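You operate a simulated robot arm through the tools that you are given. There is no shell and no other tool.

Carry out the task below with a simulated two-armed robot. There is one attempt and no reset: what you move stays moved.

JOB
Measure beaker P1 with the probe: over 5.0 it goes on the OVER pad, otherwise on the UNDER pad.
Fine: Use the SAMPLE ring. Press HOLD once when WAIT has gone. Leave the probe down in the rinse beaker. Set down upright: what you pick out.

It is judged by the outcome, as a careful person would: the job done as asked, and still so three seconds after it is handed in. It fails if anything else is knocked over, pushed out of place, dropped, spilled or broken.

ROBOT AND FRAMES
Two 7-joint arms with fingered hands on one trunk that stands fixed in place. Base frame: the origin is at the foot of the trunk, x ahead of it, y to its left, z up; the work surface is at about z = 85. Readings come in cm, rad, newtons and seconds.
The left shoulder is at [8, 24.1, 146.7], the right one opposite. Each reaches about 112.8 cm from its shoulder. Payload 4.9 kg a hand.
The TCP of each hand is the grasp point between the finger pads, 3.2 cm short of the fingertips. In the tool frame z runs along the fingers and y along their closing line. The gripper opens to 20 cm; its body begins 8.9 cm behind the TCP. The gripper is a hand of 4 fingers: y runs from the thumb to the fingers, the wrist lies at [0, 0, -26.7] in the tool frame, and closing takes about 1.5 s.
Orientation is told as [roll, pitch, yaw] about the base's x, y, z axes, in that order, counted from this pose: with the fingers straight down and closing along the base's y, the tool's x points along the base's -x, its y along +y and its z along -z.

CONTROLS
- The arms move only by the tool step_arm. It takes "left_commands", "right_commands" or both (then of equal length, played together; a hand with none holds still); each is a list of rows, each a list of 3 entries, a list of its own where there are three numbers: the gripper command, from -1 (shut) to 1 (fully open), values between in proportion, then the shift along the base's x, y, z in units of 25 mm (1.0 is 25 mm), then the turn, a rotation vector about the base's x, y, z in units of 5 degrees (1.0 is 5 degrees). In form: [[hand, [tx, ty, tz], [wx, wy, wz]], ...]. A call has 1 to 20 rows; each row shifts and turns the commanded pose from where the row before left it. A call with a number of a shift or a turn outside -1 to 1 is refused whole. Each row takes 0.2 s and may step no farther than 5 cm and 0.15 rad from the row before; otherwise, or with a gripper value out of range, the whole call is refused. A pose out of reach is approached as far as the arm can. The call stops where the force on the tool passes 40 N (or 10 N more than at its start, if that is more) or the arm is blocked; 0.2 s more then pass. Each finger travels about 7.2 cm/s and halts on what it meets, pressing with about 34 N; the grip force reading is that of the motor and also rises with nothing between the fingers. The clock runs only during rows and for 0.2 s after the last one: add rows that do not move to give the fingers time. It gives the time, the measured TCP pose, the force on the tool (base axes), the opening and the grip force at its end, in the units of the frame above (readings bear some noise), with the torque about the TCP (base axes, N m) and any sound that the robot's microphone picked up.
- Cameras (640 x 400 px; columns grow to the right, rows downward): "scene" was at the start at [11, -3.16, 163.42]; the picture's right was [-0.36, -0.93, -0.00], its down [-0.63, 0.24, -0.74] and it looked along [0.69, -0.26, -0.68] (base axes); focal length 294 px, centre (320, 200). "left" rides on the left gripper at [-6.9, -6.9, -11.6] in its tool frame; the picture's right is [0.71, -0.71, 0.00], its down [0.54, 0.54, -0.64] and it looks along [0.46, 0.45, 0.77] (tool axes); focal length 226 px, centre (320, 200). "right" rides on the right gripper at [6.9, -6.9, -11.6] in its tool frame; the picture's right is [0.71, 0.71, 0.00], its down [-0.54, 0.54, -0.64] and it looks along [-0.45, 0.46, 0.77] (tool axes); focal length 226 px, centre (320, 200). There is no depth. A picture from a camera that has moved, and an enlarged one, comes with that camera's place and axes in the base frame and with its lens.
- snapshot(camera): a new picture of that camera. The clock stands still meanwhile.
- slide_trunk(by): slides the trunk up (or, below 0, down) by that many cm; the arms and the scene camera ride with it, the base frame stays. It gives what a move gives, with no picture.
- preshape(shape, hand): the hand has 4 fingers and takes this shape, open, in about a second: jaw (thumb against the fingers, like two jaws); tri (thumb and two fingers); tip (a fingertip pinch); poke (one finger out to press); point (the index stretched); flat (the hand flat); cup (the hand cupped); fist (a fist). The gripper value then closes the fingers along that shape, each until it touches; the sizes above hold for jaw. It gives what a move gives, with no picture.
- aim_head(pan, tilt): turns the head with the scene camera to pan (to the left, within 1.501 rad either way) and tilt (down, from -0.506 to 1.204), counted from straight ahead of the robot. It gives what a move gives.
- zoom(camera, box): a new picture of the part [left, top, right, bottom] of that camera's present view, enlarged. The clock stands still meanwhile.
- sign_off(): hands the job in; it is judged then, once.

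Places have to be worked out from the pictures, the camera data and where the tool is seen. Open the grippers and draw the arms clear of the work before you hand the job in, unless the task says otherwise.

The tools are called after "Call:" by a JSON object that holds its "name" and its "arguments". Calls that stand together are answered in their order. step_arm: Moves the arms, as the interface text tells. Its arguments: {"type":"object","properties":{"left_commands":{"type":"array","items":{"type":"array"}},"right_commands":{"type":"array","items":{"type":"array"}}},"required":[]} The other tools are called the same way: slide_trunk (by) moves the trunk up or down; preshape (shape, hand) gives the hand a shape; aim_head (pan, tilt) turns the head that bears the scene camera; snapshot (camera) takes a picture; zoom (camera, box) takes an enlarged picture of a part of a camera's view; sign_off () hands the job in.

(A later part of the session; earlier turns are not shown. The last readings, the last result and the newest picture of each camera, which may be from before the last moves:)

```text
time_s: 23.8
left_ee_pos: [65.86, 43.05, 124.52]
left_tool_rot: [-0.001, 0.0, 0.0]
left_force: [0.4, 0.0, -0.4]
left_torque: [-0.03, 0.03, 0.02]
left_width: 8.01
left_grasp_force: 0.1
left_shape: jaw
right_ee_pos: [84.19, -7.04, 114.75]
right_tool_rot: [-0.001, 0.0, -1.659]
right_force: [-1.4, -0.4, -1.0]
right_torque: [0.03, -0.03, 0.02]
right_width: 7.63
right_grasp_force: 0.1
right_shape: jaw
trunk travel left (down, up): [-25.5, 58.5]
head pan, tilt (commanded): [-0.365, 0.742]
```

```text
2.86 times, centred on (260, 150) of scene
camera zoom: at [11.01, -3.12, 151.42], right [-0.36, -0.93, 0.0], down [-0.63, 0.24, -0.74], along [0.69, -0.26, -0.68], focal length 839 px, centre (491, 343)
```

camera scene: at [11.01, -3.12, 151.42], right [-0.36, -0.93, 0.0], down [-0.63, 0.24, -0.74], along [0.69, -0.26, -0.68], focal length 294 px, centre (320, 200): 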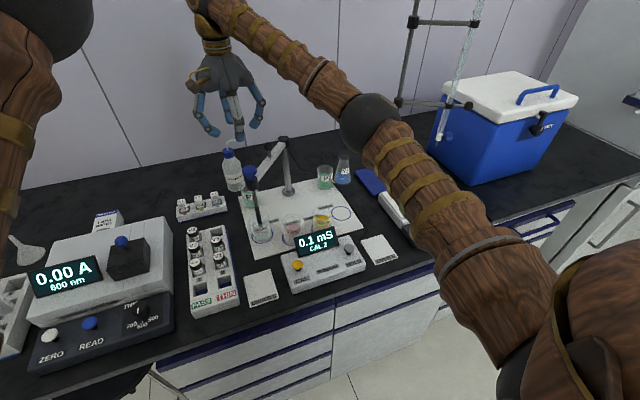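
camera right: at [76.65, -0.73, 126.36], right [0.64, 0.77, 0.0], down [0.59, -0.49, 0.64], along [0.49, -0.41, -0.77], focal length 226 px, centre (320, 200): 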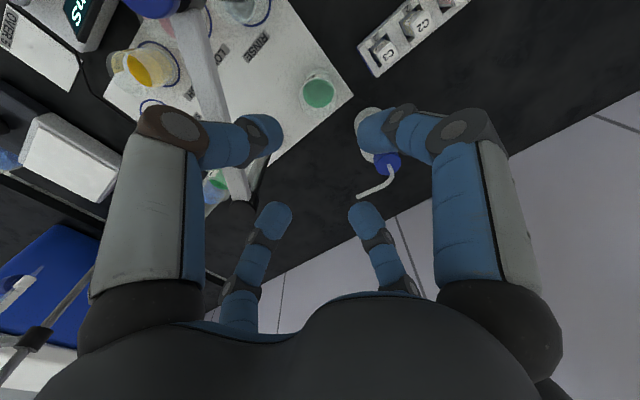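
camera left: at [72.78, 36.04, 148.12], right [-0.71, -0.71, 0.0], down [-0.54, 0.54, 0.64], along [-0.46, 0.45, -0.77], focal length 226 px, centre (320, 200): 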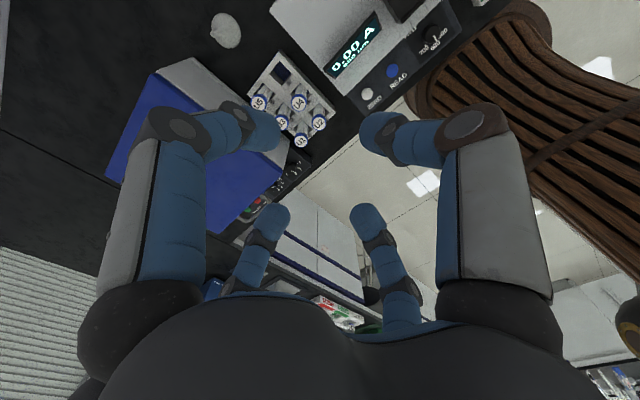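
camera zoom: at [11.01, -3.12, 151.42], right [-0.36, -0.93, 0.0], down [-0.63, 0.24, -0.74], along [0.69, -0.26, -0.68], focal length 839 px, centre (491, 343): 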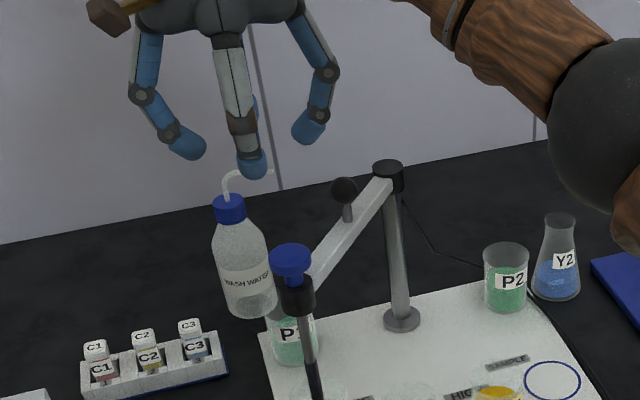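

P1 is centred under the hand at ≈(84.1,-7.0), rim ≈92.6. I descend to z≈100 and check bottle and bar clearances.

Call:
{"name": "step_arm", "arguments": {"right_commands": [[-0.24, [0, 0, -0.74], [0, 0, 0]], [-0.24, [0, 0, -0.74], [0, 0, 0]], [-0.24, [0, 0, -0.74], [0, 0, 0]], [-0.24, [0, 0, -0.74], [0, 0, 0]], [-0.24, [0, 0, -0.74], [0, 0, 0]], [-0.24, [0, 0, -0.74], [0, 0, 0]], [-0.24, [0, 0, -0.74], [0, 0, 0]], [-0.24, [0, 0, -0.74], [0, 0, 0]]]}}

Call:
{"name": "zoom", "arguments": {"camera": "scene", "box": [190, 100, 330, 220]}}

Call:
{"name": "snapshot", "arguments": {"camera": "right"}}

```text
time_s: 25.6
left_ee_pos: [65.91, 43.0, 124.53]
left_tool_rot: [0.0, 0.001, 0.0]
left_force: [-0.8, -0.1, 1.2]
left_torque: [-0.02, -0.02, 0.04]
left_width: 8.02
left_grasp_force: 0.1
left_shape: jaw
right_ee_pos: [84.23, -7.06, 99.81]
right_tool_rot: [0.0, -0.001, -1.657]
right_force: [0.5, 0.3, 0.2]
right_torque: [0.03, 0.05, -0.02]
right_width: 7.66
right_grasp_force: 0.1
right_shape: jaw
trunk travel left (down, up): [-25.5, 58.5]
head pan, tilt (commanded): [-0.365, 0.742]
```

```text
3.33 times, centred on (260, 160) of scene
camera zoom: at [11.06, -3.1, 151.42], right [-0.36, -0.93, 0.0], down [-0.63, 0.24, -0.74], along [0.69, -0.26, -0.68], focal length 979 px, centre (520, 333)
```

zoom: 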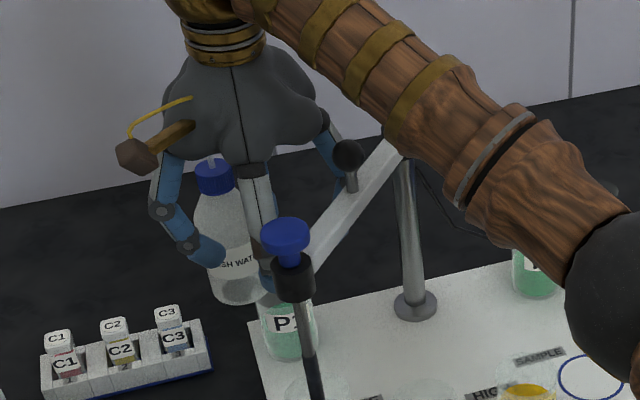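

```text
taken
camera right: at [77.85, 0.46, 111.51], right [0.77, 0.64, 0.0], down [0.49, -0.59, 0.64], along [0.41, -0.49, -0.77], focal length 226 px, centre (320, 200)
```

right: 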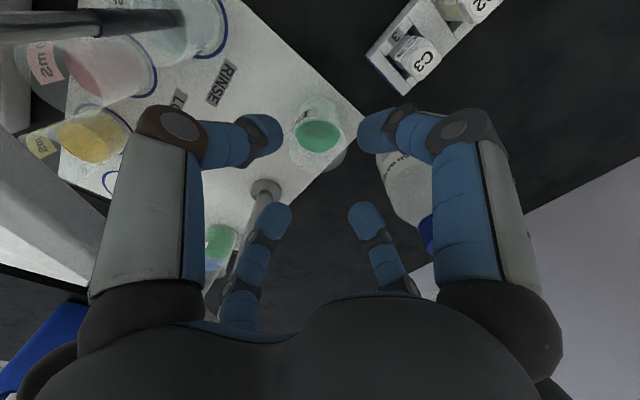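

Clearances look fine and forces are nil. I descend the remaining ~7.6 cm to z≈92.2, slowly.

Call:
{"name": "step_arm", "arguments": {"right_commands": [[-0.24, [0, 0, -0.5], [0, 0, 0]], [-0.24, [0, 0, -0.5], [0, 0, 0]], [-0.24, [0, 0, -0.5], [0, 0, 0]], [-0.24, [0, 0, -0.5], [0, 0, 0]], [-0.24, [0, 0, -0.5], [0, 0, 0]], [-0.24, [0, 0, -0.5], [0, 0, 0]], [-0.24, [0, 0, 0], [0, 0, 0]]]}}

Call:
{"name": "zoom", "arguments": {"camera": "scene", "box": [190, 100, 330, 220]}}

Call:
{"name": "snapshot", "arguments": {"camera": "right"}}

```text
time_s: 27.2
left_ee_pos: [65.93, 43.07, 124.6]
left_tool_rot: [0.001, 0.0, 0.001]
left_force: [-0.3, -0.3, 0.1]
left_torque: [0.04, -0.01, -0.04]
left_width: 8.04
left_grasp_force: 0.1
left_shape: jaw
right_ee_pos: [84.11, -7.13, 92.4]
right_tool_rot: [-0.001, 0.0, -1.658]
right_force: [0.5, 0.2, 1.1]
right_torque: [0.0, 0.02, 0.03]
right_width: 7.64
right_grasp_force: 0.1
right_shape: jaw
trunk travel left (down, up): [-25.5, 58.5]
head pan, tilt (commanded): [-0.365, 0.742]
```

```text
3.33 times, centred on (260, 160) of scene
camera zoom: at [11.0, -3.12, 151.42], right [-0.36, -0.93, 0.0], down [-0.63, 0.24, -0.74], along [0.69, -0.26, -0.68], focal length 979 px, centre (520, 333)
```

zoom: 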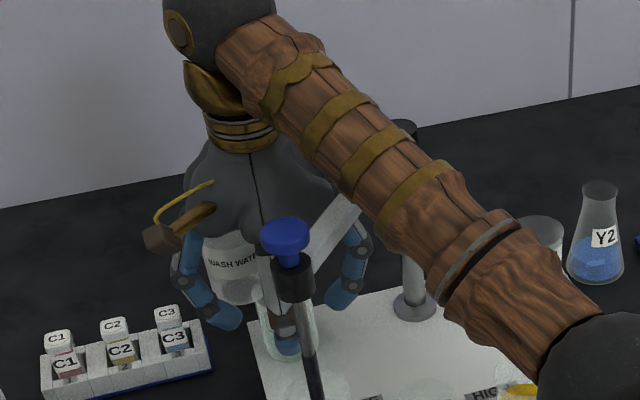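

```text
taken
camera right: at [77.84, 0.43, 104.03], right [0.77, 0.64, 0.0], down [0.49, -0.59, 0.64], along [0.41, -0.49, -0.77], focal length 226 px, centre (320, 200)
```

right: 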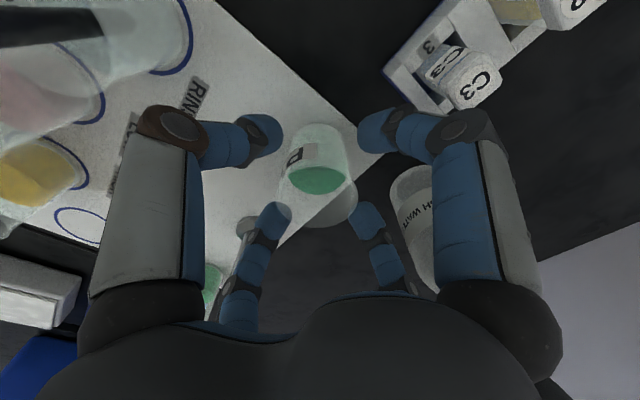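

P1 sits centred between the four fingertips. I close the hand on it gradually and watch the width and forces.

Call:
{"name": "step_arm", "arguments": {"right_commands": [[-0.35, [0, 0, 0], [0, 0, 0]], [-0.42, [0, 0, 0], [0, 0, 0]], [-0.5, [0, 0, 0], [0, 0, 0]], [-0.55, [0, 0, 0], [0, 0, 0]], [-0.6, [0, 0, 0], [0, 0, 0]], [-0.6, [0, 0, 0], [0, 0, 0]], [-0.6, [0, 0, 0], [0, 0, 0]]]}}

Call:
{"name": "zoom", "arguments": {"camera": "right", "box": [220, 80, 420, 260]}}

Call:
{"name": "zoom", "arguments": {"camera": "scene", "box": [190, 120, 290, 220]}}

```text
time_s: 28.8
left_ee_pos: [65.82, 43.02, 124.51]
left_tool_rot: [0.0, 0.001, -0.001]
left_force: [0.2, -0.6, 0.5]
left_torque: [-0.01, -0.01, 0.0]
left_width: 8.07
left_grasp_force: 0.1
left_shape: jaw
right_ee_pos: [84.22, -7.0, 92.45]
right_tool_rot: [0.002, 0.0, -1.658]
right_force: [-1.1, 0.0, 0.4]
right_torque: [-0.01, 0.02, 0.01]
right_width: 4.71
right_grasp_force: 34.5
right_shape: jaw
trunk travel left (down, up): [-25.5, 58.5]
head pan, tilt (commanded): [-0.365, 0.742]
```

```text
2.22 times, centred on (320, 170) of right
camera zoom: at [77.85, 0.44, 104.04], right [0.77, 0.64, 0.0], down [0.49, -0.59, 0.64], along [0.41, -0.49, -0.77], focal length 502 px, centre (320, 267)
```

zoom: 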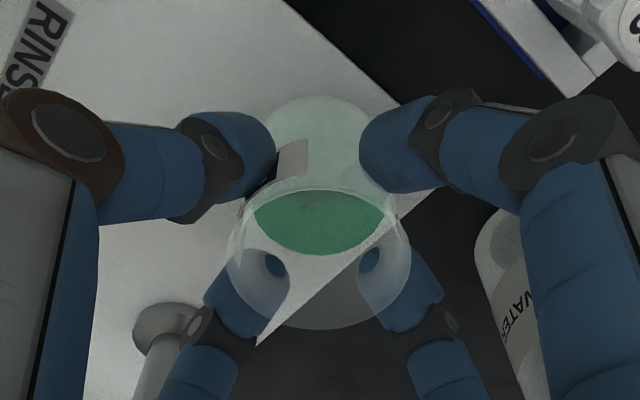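

```text
4.00 times, centred on (240, 170) of scene
camera zoom: at [11.02, -3.12, 151.42], right [-0.36, -0.93, 0.0], down [-0.63, 0.24, -0.74], along [0.69, -0.26, -0.68], focal length 1175 px, centre (640, 320)
```

zoom: 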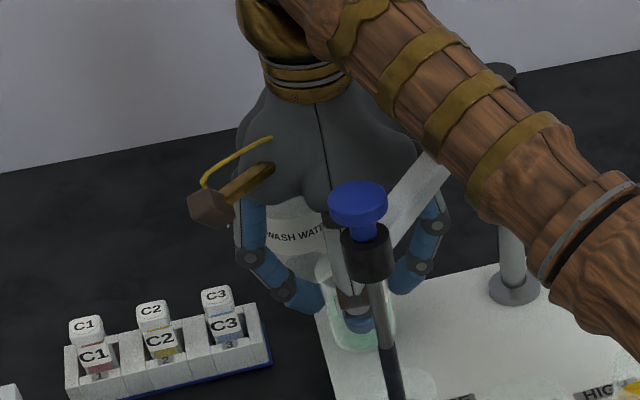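

All four fingers grip the beaker (width 4.7, 34.5 N). I lift gently 2.5 cm and check that it comes along upright.

Call:
{"name": "step_arm", "arguments": {"right_commands": [[-0.6, [0, 0, 0.2], [0, 0, 0]], [-0.6, [0, 0, 0.2], [0, 0, 0]], [-0.6, [0, 0, 0.3], [0, 0, 0]], [-0.6, [0, 0, 0.3], [0, 0, 0]]]}}

Call:
{"name": "zoom", "arguments": {"camera": "right", "box": [220, 80, 420, 260]}}

Call:
{"name": "zoom", "arguments": {"camera": "scene", "box": [190, 120, 290, 220]}}

```text
time_s: 29.8
left_ee_pos: [65.82, 43.01, 124.59]
left_tool_rot: [0.0, -0.001, 0.0]
left_force: [0.2, 0.6, 0.1]
left_torque: [0.0, -0.01, -0.05]
left_width: 8.05
left_grasp_force: 0.1
left_shape: jaw
right_ee_pos: [84.1, -7.06, 94.92]
right_tool_rot: [0.001, -0.001, -1.656]
right_force: [-0.3, 0.1, -0.8]
right_torque: [0.01, 0.01, 0.0]
right_width: 4.72
right_grasp_force: 34.2
right_shape: jaw
trunk travel left (down, up): [-25.5, 58.5]
head pan, tilt (commanded): [-0.365, 0.742]
```

```text
2.22 times, centred on (320, 170) of right
camera zoom: at [77.79, 0.49, 106.58], right [0.77, 0.64, 0.0], down [0.49, -0.59, 0.64], along [0.41, -0.49, -0.77], focal length 502 px, centre (320, 267)
```

zoom: 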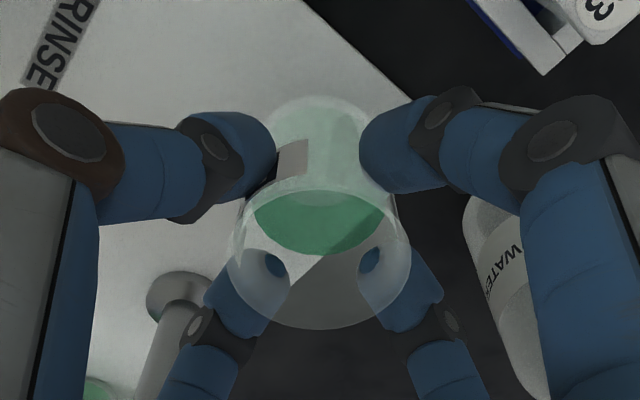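

```text
4.00 times, centred on (240, 170) of scene
camera zoom: at [11.0, -3.12, 151.42], right [-0.36, -0.93, 0.0], down [-0.63, 0.24, -0.74], along [0.69, -0.26, -0.68], focal length 1175 px, centre (640, 320)
```

zoom: 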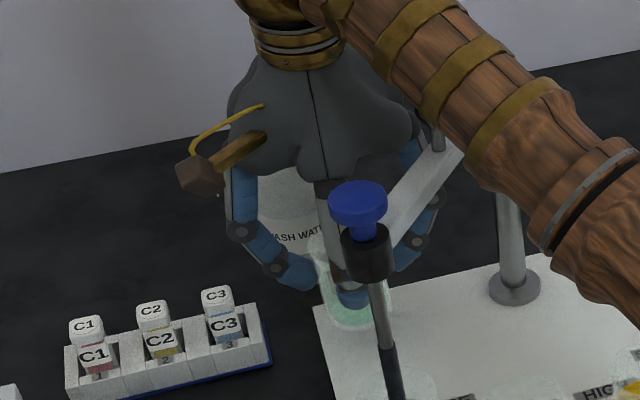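

P1 is lifted and rigid in the hand. I raise it straight up to z≈121, clear of bar, knob and post.

Call:
{"name": "step_arm", "arguments": {"right_commands": [[-0.6, [0, 0, 0.4], [0, 0, 0]], [-0.6, [0, 0, 0.6], [0, 0, 0]], [-0.6, [0, 0, 0.6], [0, 0, 0]], [-0.6, [0, 0, 0.6], [0, 0, 0]], [-0.6, [0, 0, 0.6], [0, 0, 0]], [-0.6, [0, 0, 0.6], [0, 0, 0]], [-0.6, [0, 0, 0.6], [0, 0, 0]], [-0.6, [0, 0, 0.6], [0, 0, 0]], [-0.6, [0, 0, 0.6], [0, 0, 0]], [-0.6, [0, 0, 0.6], [0, 0, 0]], [-0.6, [0, 0, 0.6], [0, 0, 0]], [-0.6, [0, 0, 0.6], [0, 0, 0]], [-0.6, [0, 0, 0.6], [0, 0, 0]], [-0.6, [0, 0, 0.6], [0, 0, 0]], [-0.6, [0, 0, 0.6], [0, 0, 0]], [-0.6, [0, 0, 0.6], [0, 0, 0]], [-0.6, [0, 0, 0.6], [0, 0, 0]], [-0.6, [0, 0, 0.4], [0, 0, 0]]]}}

Call:
{"name": "snapshot", "arguments": {"camera": "scene"}}

Call:
{"name": "snapshot", "arguments": {"camera": "right"}}

```text
time_s: 33.6
left_ee_pos: [65.81, 43.01, 124.58]
left_tool_rot: [0.0, 0.001, 0.0]
left_force: [0.2, 0.3, 0.0]
left_torque: [-0.02, 0.01, -0.01]
left_width: 8.03
left_grasp_force: 0.1
left_shape: jaw
right_ee_pos: [84.33, -7.08, 121.13]
right_tool_rot: [0.001, 0.0, -1.659]
right_force: [-0.4, 0.0, -0.5]
right_torque: [-0.03, -0.01, 0.02]
right_width: 4.73
right_grasp_force: 34.4
right_shape: jaw
trunk travel left (down, up): [-25.5, 58.5]
head pan, tilt (commanded): [-0.365, 0.742]
```

```text
taken
camera scene: at [10.99, -3.1, 151.42], right [-0.36, -0.93, 0.0], down [-0.63, 0.24, -0.74], along [0.69, -0.26, -0.68], focal length 294 px, centre (320, 200)
```

scene: 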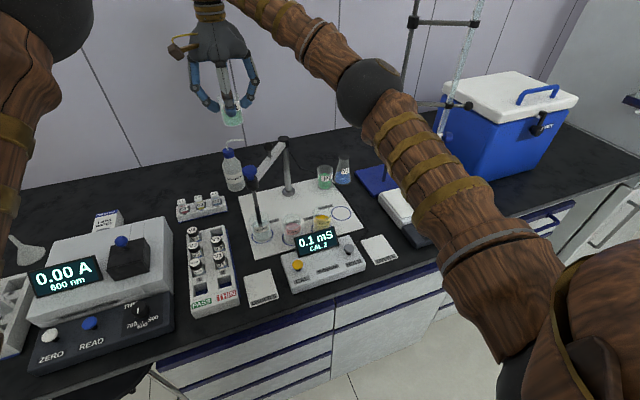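

```text
taken
camera right: at [77.86, 0.44, 132.7], right [0.77, 0.64, 0.0], down [0.49, -0.59, 0.64], along [0.41, -0.49, -0.77], focal length 226 px, centre (320, 200)
```

right: 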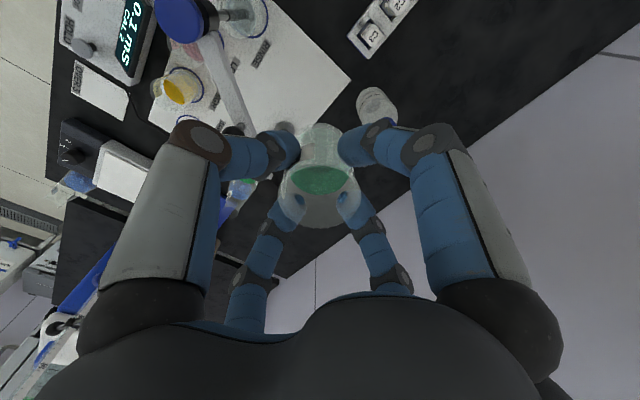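

P1's bottom is at ≈114.7, above the knob (111). I carry it over to above the SAMPLE ring (69.3,-32.7), turning the hand to about −110° so that fingers straddle the HIGH beaker direction.

Call:
{"name": "step_arm", "arguments": {"right_commands": [[-0.6, [-0.15, -0.25, 0], [0, 0, -0.15]], [-0.6, [-0.3, -0.512, 0], [0, 0, -0.15]], [-0.6, [-0.3, -0.512, 0], [0, 0, -0.15]], [-0.6, [-0.3, -0.512, 0], [0, 0, -0.15]], [-0.6, [-0.3, -0.512, 0], [0, 0, -0.15]], [-0.6, [-0.3, -0.512, 0], [0, 0, -0.15]], [-0.6, [-0.3, -0.512, 0], [0, 0, -0.15]], [-0.6, [-0.3, -0.512, 0], [0, 0, -0.15]], [-0.6, [-0.3, -0.512, 0], [0, 0, -0.15]], [-0.6, [-0.3, -0.512, 0], [0, 0, -0.15]], [-0.6, [-0.3, -0.512, 0], [0, 0, -0.15]], [-0.6, [-0.3, -0.512, 0], [0, 0, -0.15]], [-0.6, [-0.3, -0.512, 0], [0, 0, -0.15]], [-0.6, [-0.3, -0.512, 0], [0, 0, -0.15]], [-0.6, [-0.3, -0.512, 0], [0, 0, -0.15]], [-0.6, [-0.3, -0.512, 0], [0, 0, -0.15]], [-0.6, [-0.3, -0.512, 0], [0, 0, -0.15]], [-0.6, [-0.3, -0.512, 0], [0, 0, -0.15]], [-0.6, [-0.3, -0.512, 0], [0, 0, -0.15]], [-0.6, [-0.3, -0.512, 0], [0, 0, -0.15]]]}}

Call:
{"name": "snapshot", "arguments": {"camera": "scene"}}

Call:
{"name": "snapshot", "arguments": {"camera": "right"}}

```text
time_s: 37.8
left_ee_pos: [65.92, 43.01, 124.64]
left_tool_rot: [0.0, 0.0, 0.0]
left_force: [-0.1, 0.0, -0.6]
left_torque: [0.02, -0.02, -0.02]
left_width: 8.03
left_grasp_force: 0.1
left_shape: jaw
right_ee_pos: [69.5, -32.08, 121.03]
right_tool_rot: [0.0, 0.002, -1.92]
right_force: [0.4, 0.2, -0.7]
right_torque: [0.03, 0.03, -0.04]
right_width: 4.71
right_grasp_force: 33.8
right_shape: jaw
trunk travel left (down, up): [-25.5, 58.5]
head pan, tilt (commanded): [-0.365, 0.742]
```

```text
taken
camera scene: at [10.96, -3.21, 151.42], right [-0.36, -0.93, 0.0], down [-0.63, 0.24, -0.74], along [0.69, -0.26, -0.68], focal length 294 px, centre (320, 200)
```

scene: 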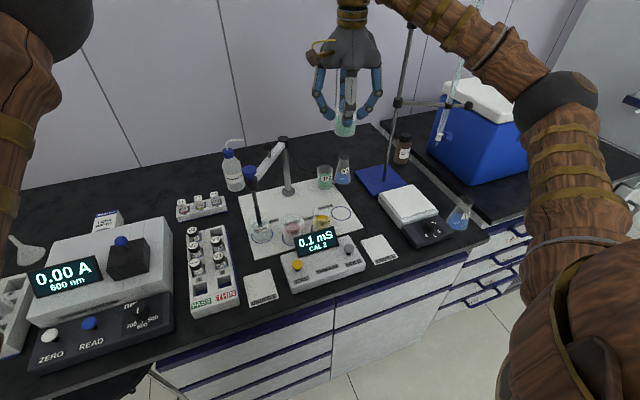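

```text
taken
camera right: at [65.25, -23.19, 132.61], right [0.91, 0.42, 0.0], down [0.32, -0.69, 0.64], along [0.27, -0.58, -0.77], focal length 226 px, centre (320, 200)
```

right: 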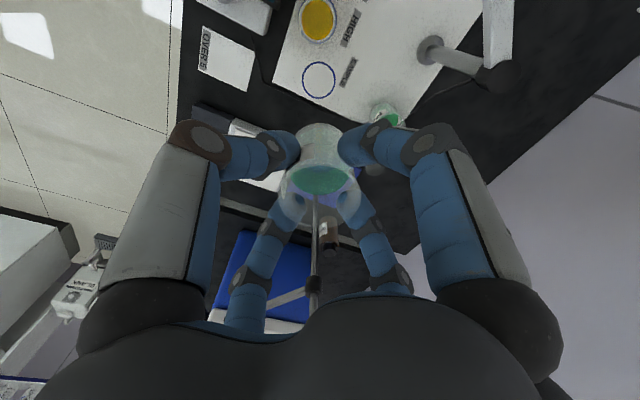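

The ring lies directly below in the wrist view. I zoom on it to get its centre more precisely.

Call:
{"name": "zoom", "arguments": {"camera": "right", "box": [260, 0, 420, 130]}}

Call:
{"name": "zoom", "arguments": {"camera": "scene", "box": [280, 180, 380, 250]}}

```text
3.08 times, centred on (340, 65) of right
camera zoom: at [65.25, -23.19, 132.61], right [0.91, 0.42, 0.0], down [0.32, -0.69, 0.64], along [0.27, -0.58, -0.77], focal length 696 px, centre (258, 615)
```

zoom: 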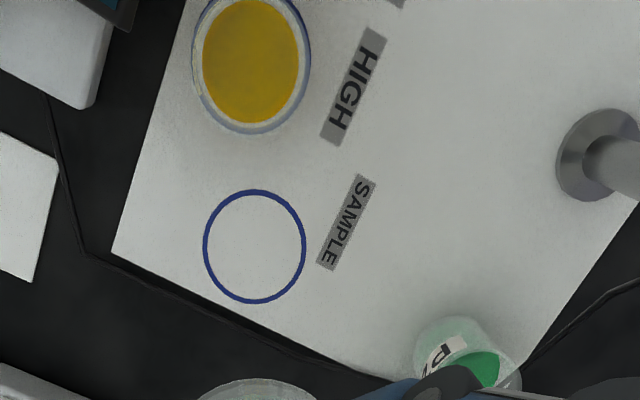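

```text
5.71 times, centred on (330, 215) of scene
camera zoom: at [10.96, -3.21, 151.42], right [-0.36, -0.93, 0.0], down [-0.63, 0.24, -0.74], along [0.69, -0.26, -0.68], focal length 1679 px, centre (263, 114)
```

zoom: 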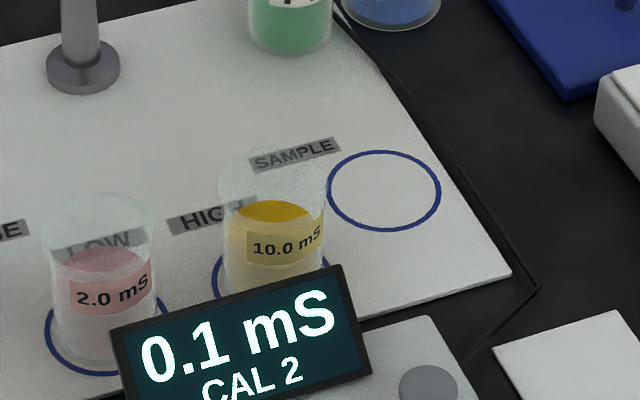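

Ring centre is ≈(69.4,-32.6) combining both views. I shift slightly and descend to z≈97 before the final approach.

Call:
{"name": "step_arm", "arguments": {"right_commands": [[-0.6, [-0.03, -0.11, -0.3], [0, 0, 0]], [-0.6, [-0.03, -0.11, -0.6], [0, 0, 0]], [-0.6, [0, 0, -0.6], [0, 0, 0]], [-0.6, [0, 0, -0.6], [0, 0, 0]], [-0.6, [0, 0, -0.6], [0, 0, 0]], [-0.6, [0, 0, -0.6], [0, 0, 0]], [-0.6, [0, 0, -0.6], [0, 0, 0]], [-0.6, [0, 0, -0.6], [0, 0, 0]], [-0.6, [0, 0, -0.6], [0, 0, 0]], [-0.6, [0, 0, -0.6], [0, 0, 0]], [-0.6, [0, 0, -0.6], [0, 0, 0]], [-0.6, [0, 0, -0.6], [0, 0, 0]], [-0.6, [0, 0, -0.6], [0, 0, 0]], [-0.6, [0, 0, -0.6], [0, 0, 0]], [-0.6, [0, 0, -0.6], [0, 0, 0]], [-0.6, [0, 0, -0.6], [0, 0, 0]], [-0.6, [0, 0, -0.3], [0, 0, 0]]]}}

Call:
{"name": "zoom", "arguments": {"camera": "scene", "box": [280, 130, 400, 250]}}

Call:
{"name": "snapshot", "arguments": {"camera": "right"}}

```text
time_s: 41.4
left_ee_pos: [65.86, 42.96, 124.45]
left_tool_rot: [0.001, 0.001, 0.0]
left_force: [0.2, 0.6, 0.1]
left_torque: [-0.04, 0.0, 0.01]
left_width: 8.05
left_grasp_force: 0.0
left_shape: jaw
right_ee_pos: [69.51, -32.51, 96.93]
right_tool_rot: [0.0, 0.001, -1.919]
right_force: [0.2, -0.2, -1.0]
right_torque: [-0.02, -0.01, -0.01]
right_width: 4.71
right_grasp_force: 34.2
right_shape: jaw
trunk travel left (down, up): [-25.5, 58.5]
head pan, tilt (commanded): [-0.365, 0.742]
```

```text
3.33 times, centred on (340, 190) of scene
camera zoom: at [11.02, -3.15, 151.42], right [-0.36, -0.93, 0.0], down [-0.63, 0.24, -0.74], along [0.69, -0.26, -0.68], focal length 979 px, centre (253, 233)
```

zoom: 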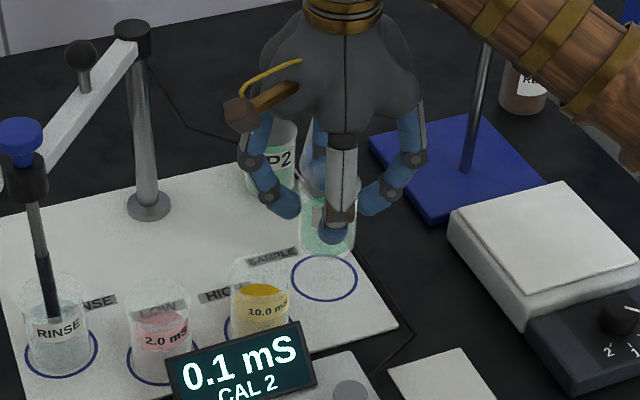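

```text
taken
camera right: at [65.24, -23.67, 108.56], right [0.91, 0.42, 0.0], down [0.32, -0.69, 0.64], along [0.27, -0.58, -0.77], focal length 226 px, centre (320, 200)
```

right: 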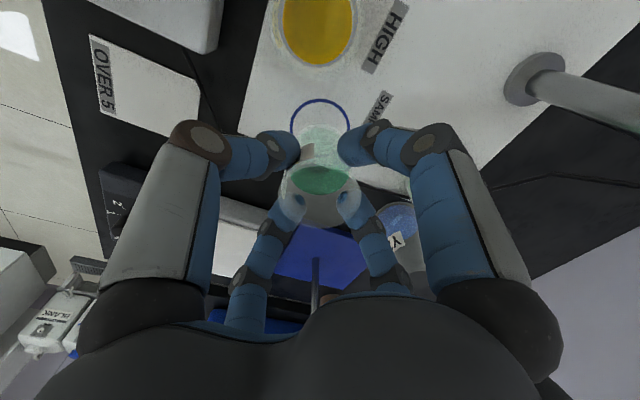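

P1 hangs centred above the ring within a few mm. I lower it the last 4.4 cm gently.

Call:
{"name": "step_arm", "arguments": {"right_commands": [[-0.6, [0, 0, -0.35], [0, 0, 0]], [-0.6, [0, 0, -0.35], [0, 0, 0]], [-0.6, [0, 0, -0.35], [0, 0, 0]], [-0.6, [0, 0, -0.3], [0, 0, 0]], [-0.6, [0, 0, -0.2], [0, 0, 0]], [-0.6, [0, 0, -0.1], [0, 0, 0]], [-0.6, [0, 0, -0.08], [0, 0, 0]], [-0.6, [0, 0, 0], [0, 0, 0]]]}}

Call:
{"name": "zoom", "arguments": {"camera": "scene", "box": [290, 150, 390, 250]}}

Call:
{"name": "zoom", "arguments": {"camera": "right", "box": [240, 60, 400, 240]}}

```text
time_s: 43.2
left_ee_pos: [65.94, 43.04, 124.58]
left_tool_rot: [0.002, 0.0, -0.001]
left_force: [0.1, 0.2, 0.0]
left_torque: [0.0, 0.02, 0.0]
left_width: 8.05
left_grasp_force: 0.0
left_shape: jaw
right_ee_pos: [69.27, -32.67, 92.65]
right_tool_rot: [-0.001, 0.001, -1.921]
right_force: [-0.2, 0.0, -1.5]
right_torque: [-0.02, -0.02, 0.01]
right_width: 4.72
right_grasp_force: 33.6
right_shape: jaw
trunk travel left (down, up): [-25.5, 58.5]
head pan, tilt (commanded): [-0.365, 0.742]
```

```text
4.00 times, centred on (340, 200) of scene
camera zoom: at [11.01, -3.14, 151.42], right [-0.36, -0.93, 0.0], down [-0.63, 0.24, -0.74], along [0.69, -0.26, -0.68], focal length 1175 px, centre (240, 200)
```

zoom: 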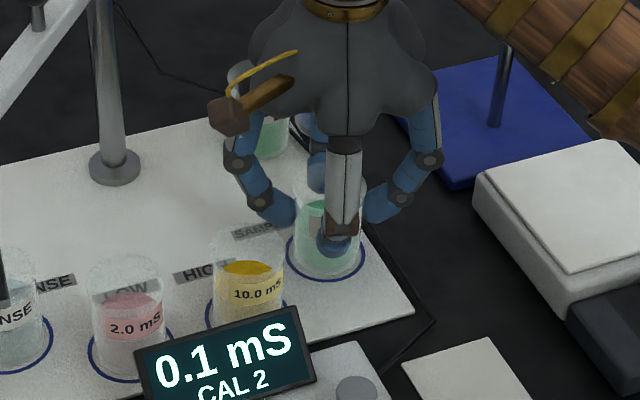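

```text
2.22 times, centred on (320, 150) of right
camera zoom: at [65.1, -23.73, 104.18], right [0.91, 0.42, 0.0], down [0.32, -0.69, 0.64], along [0.27, -0.58, -0.77], focal length 502 px, centre (320, 311)
```

zoom: 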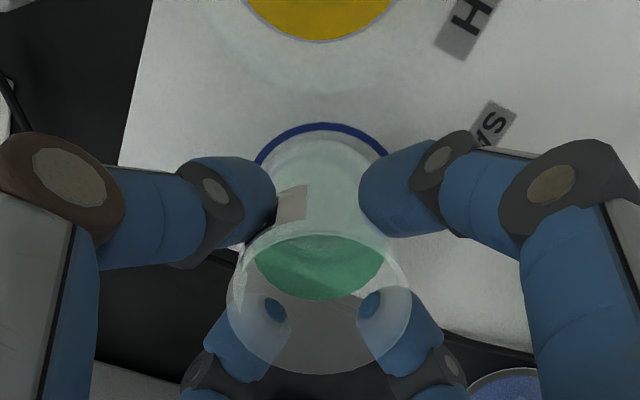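

P1 is inside the ring, about 0.2 cm above the plate by comparison with pick-up height. I lower 0.2 cm, then open the fingers slightly to 7.6 cm.

Call:
{"name": "step_arm", "arguments": {"right_commands": [[-0.6, [0, 0, -0.05], [0, 0, 0]], [-0.6, [0, 0, -0.05], [0, 0, 0]], [-0.6, [0, 0, 0], [0, 0, 0]]]}}

```text
time_s: 44.0
left_ee_pos: [65.97, 43.08, 124.47]
left_tool_rot: [0.002, -0.001, 0.0]
left_force: [0.2, 0.5, 0.3]
left_torque: [0.0, -0.01, 0.01]
left_width: 8.04
left_grasp_force: 0.1
left_shape: jaw
right_ee_pos: [69.36, -32.6, 92.42]
right_tool_rot: [0.001, -0.002, -1.92]
right_force: [0.9, -0.4, 1.1]
right_torque: [0.03, 0.04, -0.03]
right_width: 4.72
right_grasp_force: 33.7
right_shape: jaw
trunk travel left (down, up): [-25.5, 58.5]
head pan, tilt (commanded): [-0.365, 0.742]
```

Force changed sign (≈+1 N), so it is at the plate. I open slowly.

Call:
{"name": "step_arm", "arguments": {"right_commands": [[-0.5, [0, 0, 0], [0, 0, 0]], [-0.45, [0, 0, 0], [0, 0, 0]], [-0.4, [0, 0, 0], [0, 0, 0]], [-0.35, [0, 0, 0], [0, 0, 0]], [-0.3, [0, 0, 0], [0, 0, 0]], [-0.24, [0, 0, 0], [0, 0, 0]], [-0.24, [0, 0, 0], [0, 0, 0]]]}}

Call:
{"name": "zoom", "arguments": {"camera": "scene", "box": [290, 150, 390, 250]}}

Call:
{"name": "zoom", "arguments": {"camera": "right", "box": [240, 60, 400, 240]}}

```text
time_s: 45.6
left_ee_pos: [65.92, 43.01, 124.61]
left_tool_rot: [0.0, -0.002, -0.001]
left_force: [-0.1, 0.4, 0.6]
left_torque: [-0.02, 0.01, 0.03]
left_width: 8.05
left_grasp_force: 0.1
left_shape: jaw
right_ee_pos: [69.39, -32.61, 92.34]
right_tool_rot: [-0.001, 0.002, -1.922]
right_force: [0.5, 0.3, 0.0]
right_torque: [0.0, -0.02, 0.0]
right_width: 7.56
right_grasp_force: 0.1
right_shape: jaw
trunk travel left (down, up): [-25.5, 58.5]
head pan, tilt (commanded): [-0.365, 0.742]
```

```text
4.00 times, centred on (340, 200) of scene
camera zoom: at [11.01, -3.13, 151.42], right [-0.36, -0.93, 0.0], down [-0.63, 0.24, -0.74], along [0.69, -0.26, -0.68], focal length 1175 px, centre (240, 200)
```

zoom: 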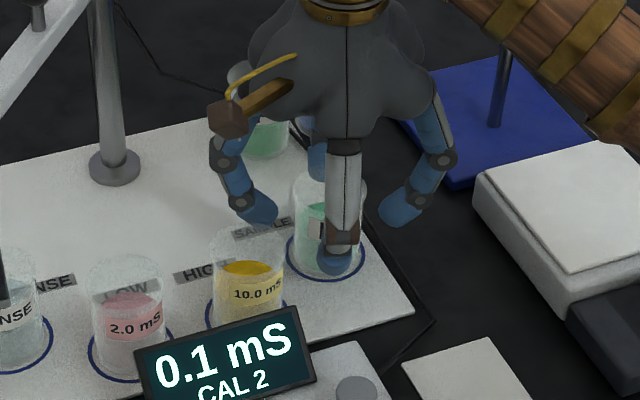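

```text
2.22 times, centred on (320, 150) of right
camera zoom: at [65.1, -23.69, 103.94], right [0.91, 0.42, 0.0], down [0.32, -0.69, 0.64], along [0.27, -0.58, -0.77], focal length 502 px, centre (320, 311)
```

zoom: 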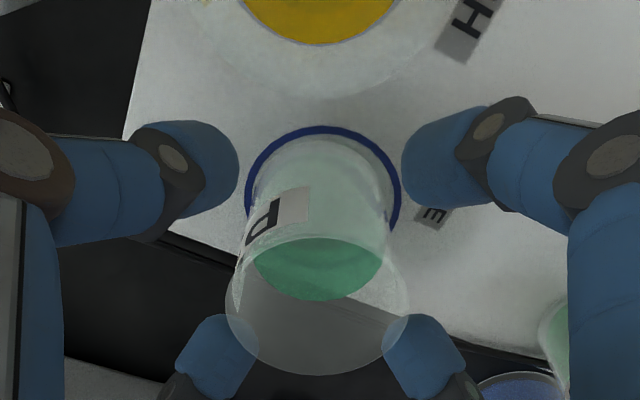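

P1 is released and standing in the SAMPLE ring. I raise the hand straight up.

Call:
{"name": "step_arm", "arguments": {"right_commands": [[-0.24, [0, 0, 0.3], [0, 0, 0]], [-0.24, [0, 0, 0.5], [0, 0, 0]], [-0.24, [0, 0, 0.8], [0, 0, 0]], [-0.24, [0, 0, 0.8], [0, 0, 0]], [-0.24, [0, 0, 0.8], [0, 0, 0]], [-0.24, [0, 0, 0.8], [0, 0, 0]], [-0.24, [0, 0, 0.8], [0, 0, 0]], [-0.24, [0, 0, 0.8], [0, 0, 0]], [-0.24, [0, 0, 0.8], [0, 0, 0]], [-0.24, [0, 0, 0.8], [0, 0, 0]], [-0.24, [0, 0, 0.8], [0, 0, 0]], [-0.24, [0, 0, 0.8], [0, 0, 0]], [-0.24, [0, 0, 0.8], [0, 0, 0]], [-0.24, [0, 0, 0.8], [0, 0, 0]], [-0.24, [0, 0, 0.8], [0, 0, 0]]]}}

Call:
{"name": "snapshot", "arguments": {"camera": "scene"}}

Call:
{"name": "zoom", "arguments": {"camera": "scene", "box": [220, 120, 380, 260]}}

Call:
{"name": "zoom", "arguments": {"camera": "scene", "box": [230, 130, 310, 190]}}

```text
time_s: 48.8
left_ee_pos: [65.8, 43.2, 124.64]
left_tool_rot: [0.001, 0.0, -0.001]
left_force: [1.1, 0.3, -0.7]
left_torque: [0.02, -0.04, 0.0]
left_width: 8.02
left_grasp_force: 0.0
left_shape: jaw
right_ee_pos: [69.46, -32.37, 120.48]
right_tool_rot: [-0.002, 0.0, -1.919]
right_force: [0.4, -0.2, -0.1]
right_torque: [-0.01, -0.03, 0.01]
right_width: 7.55
right_grasp_force: 0.0
right_shape: jaw
trunk travel left (down, up): [-25.5, 58.5]
head pan, tilt (commanded): [-0.365, 0.742]
```

```text
taken
camera scene: at [10.95, -3.08, 151.42], right [-0.36, -0.93, 0.0], down [-0.63, 0.24, -0.74], along [0.69, -0.26, -0.68], focal length 294 px, centre (320, 200)
```

scene: 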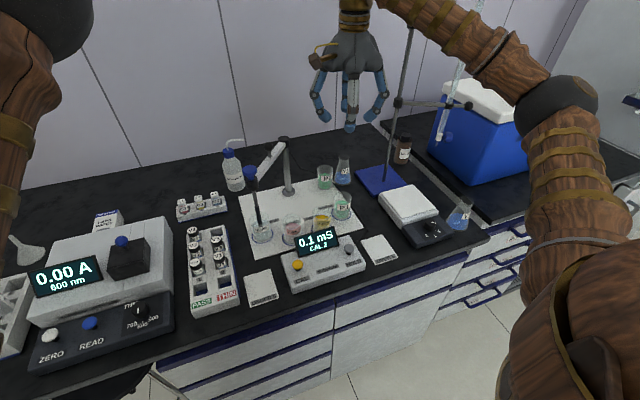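

```text
2.86 times, centred on (300, 190) of scene
camera zoom: at [10.95, -3.08, 151.42], right [-0.36, -0.93, 0.0], down [-0.63, 0.24, -0.74], along [0.69, -0.26, -0.68], focal length 839 px, centre (377, 229)
```

zoom: 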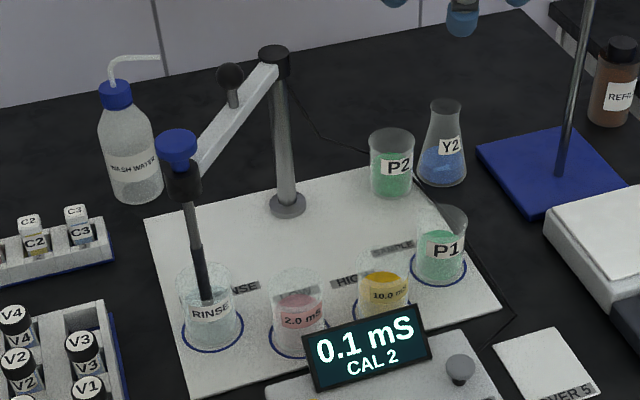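

```text
6.67 times, centred on (270, 160) of scene
camera zoom: at [10.95, -3.08, 151.42], right [-0.36, -0.93, 0.0], down [-0.63, 0.24, -0.74], along [0.69, -0.26, -0.68], focal length 1959 px, centre (653, 467)
```

zoom: 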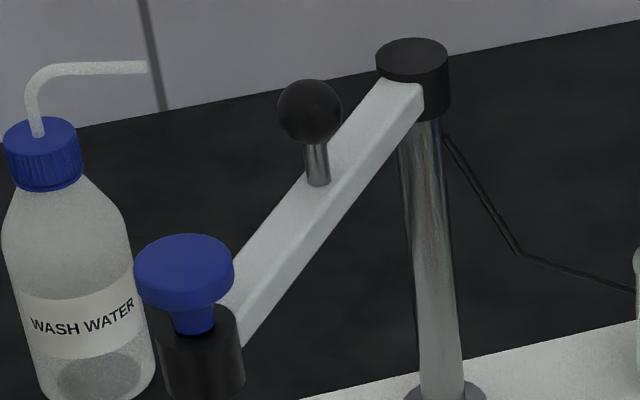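

P1 stands upright in the SAMPLE ring, labelled P1. The probe has a blue mushroom cap above a collar at the arm's end — it looks like it slides up through the collar; I'll grip this cap, lift, swing about the post and lower. I move the right hand above the cap.

Call:
{"name": "step_arm", "arguments": {"right_commands": [[-0.35, [0.02, 0.826, 0.05], [0, 0, 0.35]], [-0.35, [0.02, 0.826, 0.05], [0, 0, 0.35]], [-0.35, [0.02, 0.826, 0.05], [0, 0, 0.35]], [-0.35, [0.02, 0.826, 0.05], [0, 0, 0.35]], [-0.35, [0.02, 0.826, 0.05], [0, 0, 0.35]], [-0.35, [0.02, 0.826, 0.05], [0, 0, 0.35]], [-0.35, [0.02, 0.826, 0.05], [0, 0, 0.35]], [-0.35, [0.02, 0.826, 0.05], [0, 0, 0.35]], [-0.35, [0.02, 0.826, 0], [0, 0, 0.35]], [-0.35, [0.02, 0.826, 0], [0, 0, 0.35]], [-0.35, [0.02, 0.826, 0], [0, 0, 0.35]], [-0.35, [0.02, 0.826, 0], [0, 0, 0.35]], [-0.35, [0, 0, 0], [0, 0, 0]]]}}

Call:
{"name": "snapshot", "arguments": {"camera": "scene"}}

Call:
{"name": "snapshot", "arguments": {"camera": "right"}}

```text
time_s: 51.6
left_ee_pos: [65.9, 42.87, 124.57]
left_tool_rot: [-0.001, 0.0, 0.001]
left_force: [-0.9, 0.1, 0.3]
left_torque: [0.02, 0.02, 0.01]
left_width: 8.05
left_grasp_force: 0.1
left_shape: jaw
right_ee_pos: [69.84, -7.79, 121.38]
right_tool_rot: [0.0, 0.003, -1.553]
right_force: [-0.9, -0.4, -0.4]
right_torque: [0.0, -0.01, -0.02]
right_width: 6.52
right_grasp_force: 0.1
right_shape: jaw
trunk travel left (down, up): [-25.5, 58.5]
head pan, tilt (commanded): [-0.365, 0.742]
```

```text
taken
camera scene: at [10.99, -3.18, 151.42], right [-0.36, -0.93, 0.0], down [-0.63, 0.24, -0.74], along [0.69, -0.26, -0.68], focal length 294 px, centre (320, 200)
```

scene: 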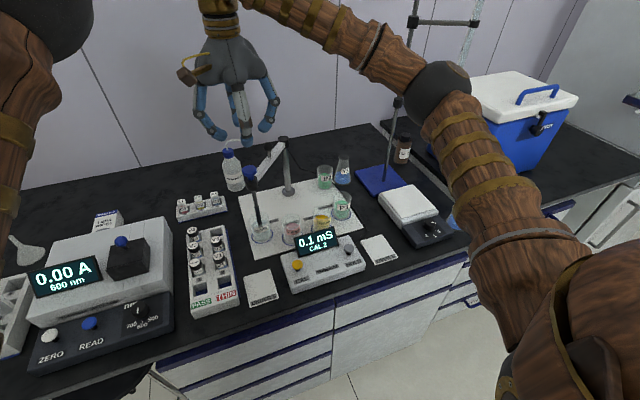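

```text
taken
camera right: at [62.77, -0.96, 132.94], right [0.69, 0.72, 0.0], down [0.55, -0.53, 0.64], along [0.46, -0.45, -0.77], focal length 226 px, centre (320, 200)
```

right: 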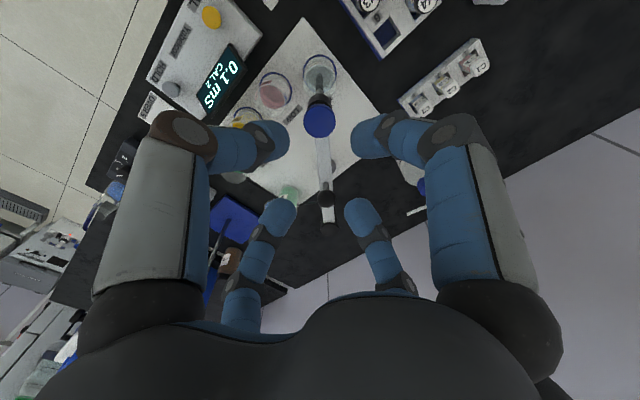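

The cap appears about 1 cm nearer the camera than the tool axis; symmetric ring geometry suggests ≈(69.4,-7.5). I descend partway to z≈114 with a small correction and look again.

Call:
{"name": "step_arm", "arguments": {"right_commands": [[-0.35, [-0.04, 0.03, -0.5], [0, 0, 0]], [-0.35, [-0.04, 0.03, -0.5], [0, 0, 0]], [-0.35, [-0.04, 0.03, -0.4], [0, 0, 0]], [-0.35, [-0.02, 0, 0], [0, 0, 0]]]}}

Call:
{"name": "zoom", "arguments": {"camera": "right", "box": [220, 60, 420, 260]}}

Call:
{"name": "zoom", "arguments": {"camera": "scene", "box": [190, 80, 310, 200]}}

```text
time_s: 52.6
left_ee_pos: [65.89, 43.08, 124.59]
left_tool_rot: [0.0, 0.001, -0.001]
left_force: [-0.7, -0.8, 0.5]
left_torque: [0.02, 0.01, 0.02]
left_width: 8.03
left_grasp_force: 0.0
left_shape: jaw
right_ee_pos: [69.57, -7.53, 117.73]
right_tool_rot: [-0.001, 0.001, -1.553]
right_force: [0.4, -0.3, 0.5]
right_torque: [0.01, 0.0, 0.02]
right_width: 6.56
right_grasp_force: 0.1
right_shape: jaw
trunk travel left (down, up): [-25.5, 58.5]
head pan, tilt (commanded): [-0.365, 0.742]
```

```text
2.00 times, centred on (320, 160) of right
camera zoom: at [62.48, -0.77, 129.4], right [0.69, 0.72, 0.0], down [0.55, -0.53, 0.64], along [0.46, -0.45, -0.77], focal length 452 px, centre (320, 280)
```

zoom: 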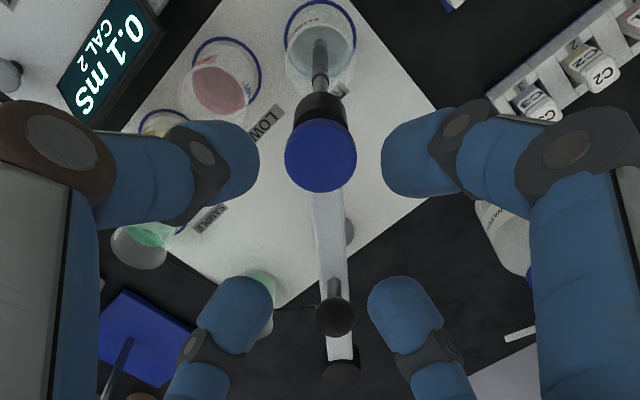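

```text
3.33 times, centred on (250, 140) of scene
camera zoom: at [11.0, -3.12, 151.42], right [-0.36, -0.93, 0.0], down [-0.63, 0.24, -0.74], along [0.69, -0.26, -0.68], focal length 979 px, centre (553, 400)
```

zoom: 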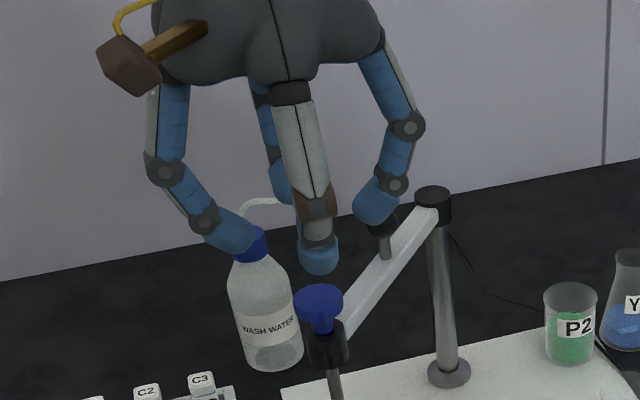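

Cap is ≈(69.4,-7.4), top ≈109. I descend to z≈110.7 so the fingertips surround the cap disk just above the collar.

Call:
{"name": "step_arm", "arguments": {"right_commands": [[-0.35, [-0.03, 0.03, -0.5], [0, 0, 0]], [-0.35, [-0.03, 0.03, -0.5], [0, 0, 0]], [-0.35, [0, 0, -0.5], [0, 0, 0]], [-0.35, [0, 0, -0.5], [0, 0, 0]], [-0.35, [0, 0, -0.4], [0, 0, 0]], [-0.35, [0, 0, -0.3], [0, 0, 0]], [-0.35, [0, 0, 0], [0, 0, 0]]]}}

Call:
{"name": "zoom", "arguments": {"camera": "right", "box": [220, 60, 420, 260]}}

Call:
{"name": "zoom", "arguments": {"camera": "scene", "box": [200, 110, 310, 210]}}

```text
time_s: 54.2
left_ee_pos: [65.91, 43.07, 124.65]
left_tool_rot: [-0.001, 0.001, -0.002]
left_force: [0.8, -0.1, 0.1]
left_torque: [-0.04, 0.0, 0.03]
left_width: 8.02
left_grasp_force: 0.1
left_shape: jaw
right_ee_pos: [69.35, -7.43, 111.03]
right_tool_rot: [0.001, -0.002, -1.553]
right_force: [0.1, 0.4, -0.2]
right_torque: [0.01, -0.03, -0.01]
right_width: 6.55
right_grasp_force: 0.1
right_shape: jaw
trunk travel left (down, up): [-25.5, 58.5]
head pan, tilt (commanded): [-0.365, 0.742]
```

```text
2.00 times, centred on (320, 160) of right
camera zoom: at [62.32, -0.62, 122.63], right [0.69, 0.72, 0.0], down [0.55, -0.53, 0.64], along [0.46, -0.45, -0.77], focal length 452 px, centre (320, 280)
```

zoom: 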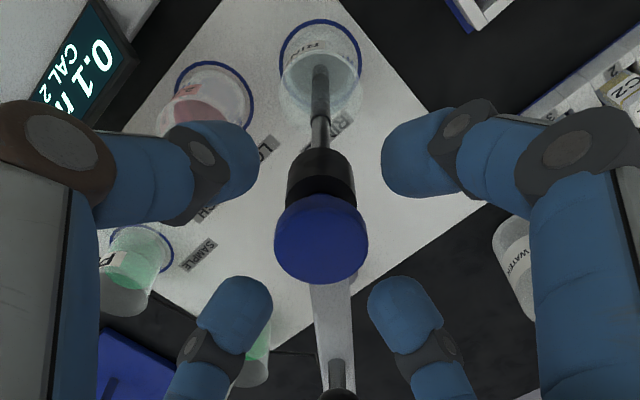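

```text
4.00 times, centred on (255, 160) of scene
camera zoom: at [11.0, -3.12, 151.42], right [-0.36, -0.93, 0.0], down [-0.63, 0.24, -0.74], along [0.69, -0.26, -0.68], focal length 1175 px, centre (580, 360)
```

zoom: 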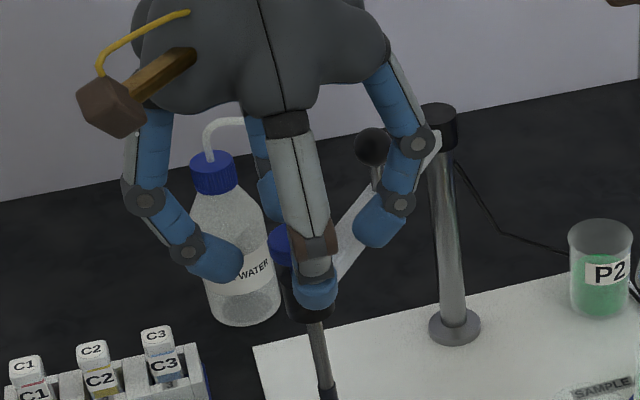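

The cap is well centred among the fingertips. I lower 0.4 cm and close on the cap.

Call:
{"name": "step_arm", "arguments": {"right_commands": [[-0.35, [0, 0, -0.16], [0, 0, 0]], [-0.45, [0, 0, 0], [0, 0, 0]], [-0.55, [0, 0, 0], [0, 0, 0]], [-0.65, [0, 0, 0], [0, 0, 0]], [-0.75, [0, 0, 0], [0, 0, 0]], [-0.8, [0, 0, 0], [0, 0, 0]], [-0.8, [0, 0, 0], [0, 0, 0]], [-0.8, [0, 0, 0], [0, 0, 0]]]}}

Call:
{"name": "zoom", "arguments": {"camera": "right", "box": [220, 60, 420, 260]}}

Call:
{"name": "zoom", "arguments": {"camera": "scene", "box": [200, 110, 310, 210]}}

```text
time_s: 56.0
left_ee_pos: [65.99, 43.01, 124.5]
left_tool_rot: [-0.001, 0.001, 0.0]
left_force: [0.3, -0.4, 0.0]
left_torque: [-0.05, 0.01, -0.03]
left_width: 8.01
left_grasp_force: 0.0
left_shape: jaw
right_ee_pos: [69.47, -7.41, 110.71]
right_tool_rot: [-0.001, 0.0, -1.553]
right_force: [-0.6, 0.8, -1.7]
right_torque: [0.06, 0.05, 0.06]
right_width: 2.86
right_grasp_force: 34.0
right_shape: jaw
trunk travel left (down, up): [-25.5, 58.5]
head pan, tilt (commanded): [-0.365, 0.742]
```

```text
2.00 times, centred on (320, 160) of right
camera zoom: at [62.37, -0.6, 122.28], right [0.69, 0.72, 0.0], down [0.55, -0.53, 0.64], along [0.46, -0.45, -0.77], focal length 452 px, centre (320, 280)
```

zoom: 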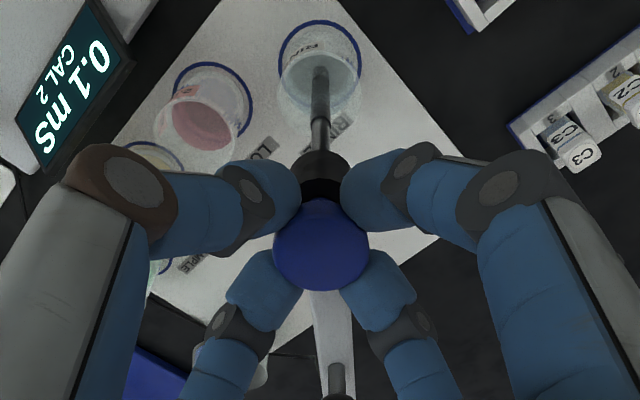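

```text
4.00 times, centred on (255, 160) of scene
camera zoom: at [11.02, -3.12, 151.42], right [-0.36, -0.93, 0.0], down [-0.63, 0.24, -0.74], along [0.69, -0.26, -0.68], focal length 1175 px, centre (580, 360)
```

zoom: 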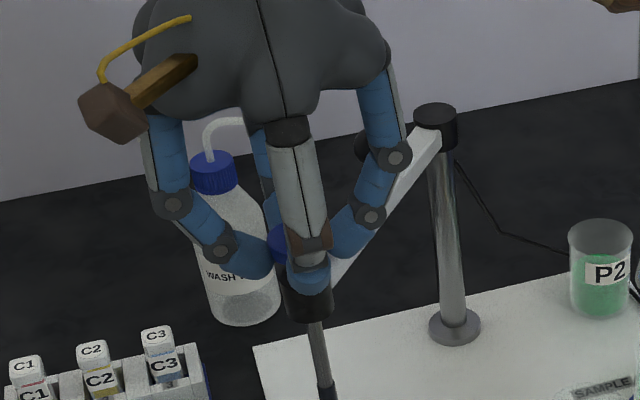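

All four fingers grip the cap (width 2.9). I lift 2 cm gently and see what moves.

Call:
{"name": "step_arm", "arguments": {"right_commands": [[-0.8, [0, 0, 0.2], [0, 0, 0]], [-0.8, [0, 0, 0.2], [0, 0, 0]], [-0.8, [0, 0, 0.2], [0, 0, 0]], [-0.8, [0, 0, 0.2], [0, 0, 0]]]}}

Call:
{"name": "zoom", "arguments": {"camera": "right", "box": [220, 60, 420, 260]}}

Call:
{"name": "zoom", "arguments": {"camera": "scene", "box": [200, 110, 360, 270]}}

```text
time_s: 57.0
left_ee_pos: [65.87, 42.92, 124.51]
left_tool_rot: [-0.001, -0.001, 0.001]
left_force: [0.0, -0.5, 0.2]
left_torque: [0.02, -0.01, 0.0]
left_width: 8.0
left_grasp_force: 0.0
left_shape: jaw
right_ee_pos: [69.54, -7.45, 112.6]
right_tool_rot: [0.0, 0.0, -1.554]
right_force: [1.3, -1.4, 0.1]
right_torque: [0.0, 0.0, 0.07]
right_width: 2.84
right_grasp_force: 34.3
right_shape: jaw
trunk travel left (down, up): [-25.5, 58.5]
head pan, tilt (commanded): [-0.365, 0.742]
```

```text
2.00 times, centred on (320, 160) of right
camera zoom: at [62.37, -0.58, 124.31], right [0.69, 0.72, 0.0], down [0.55, -0.53, 0.64], along [0.46, -0.45, -0.77], focal length 452 px, centre (320, 280)
```

zoom: 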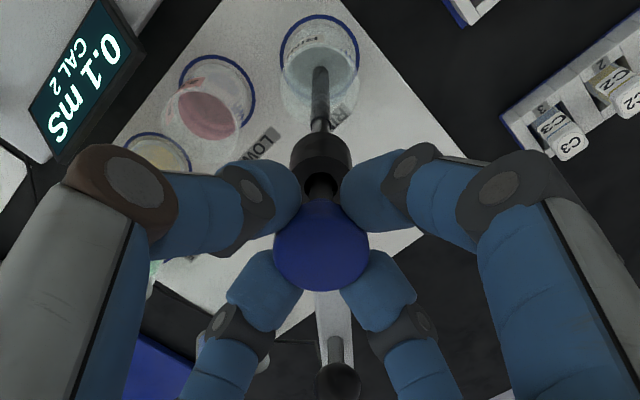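

```text
2.50 times, centred on (280, 190) of scene
camera zoom: at [11.03, -3.14, 151.42], right [-0.36, -0.93, 0.0], down [-0.63, 0.24, -0.74], along [0.69, -0.26, -0.68], focal length 734 px, centre (420, 225)
```

zoom: 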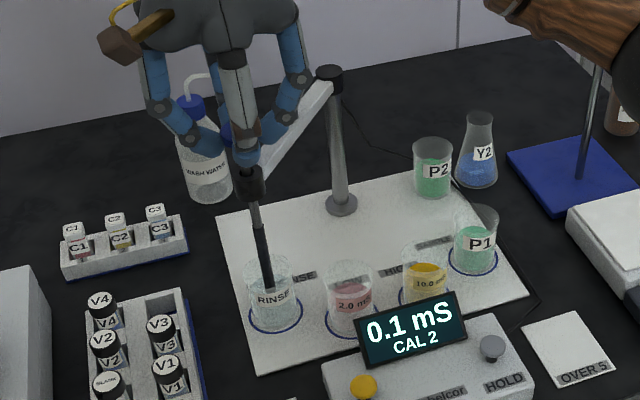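

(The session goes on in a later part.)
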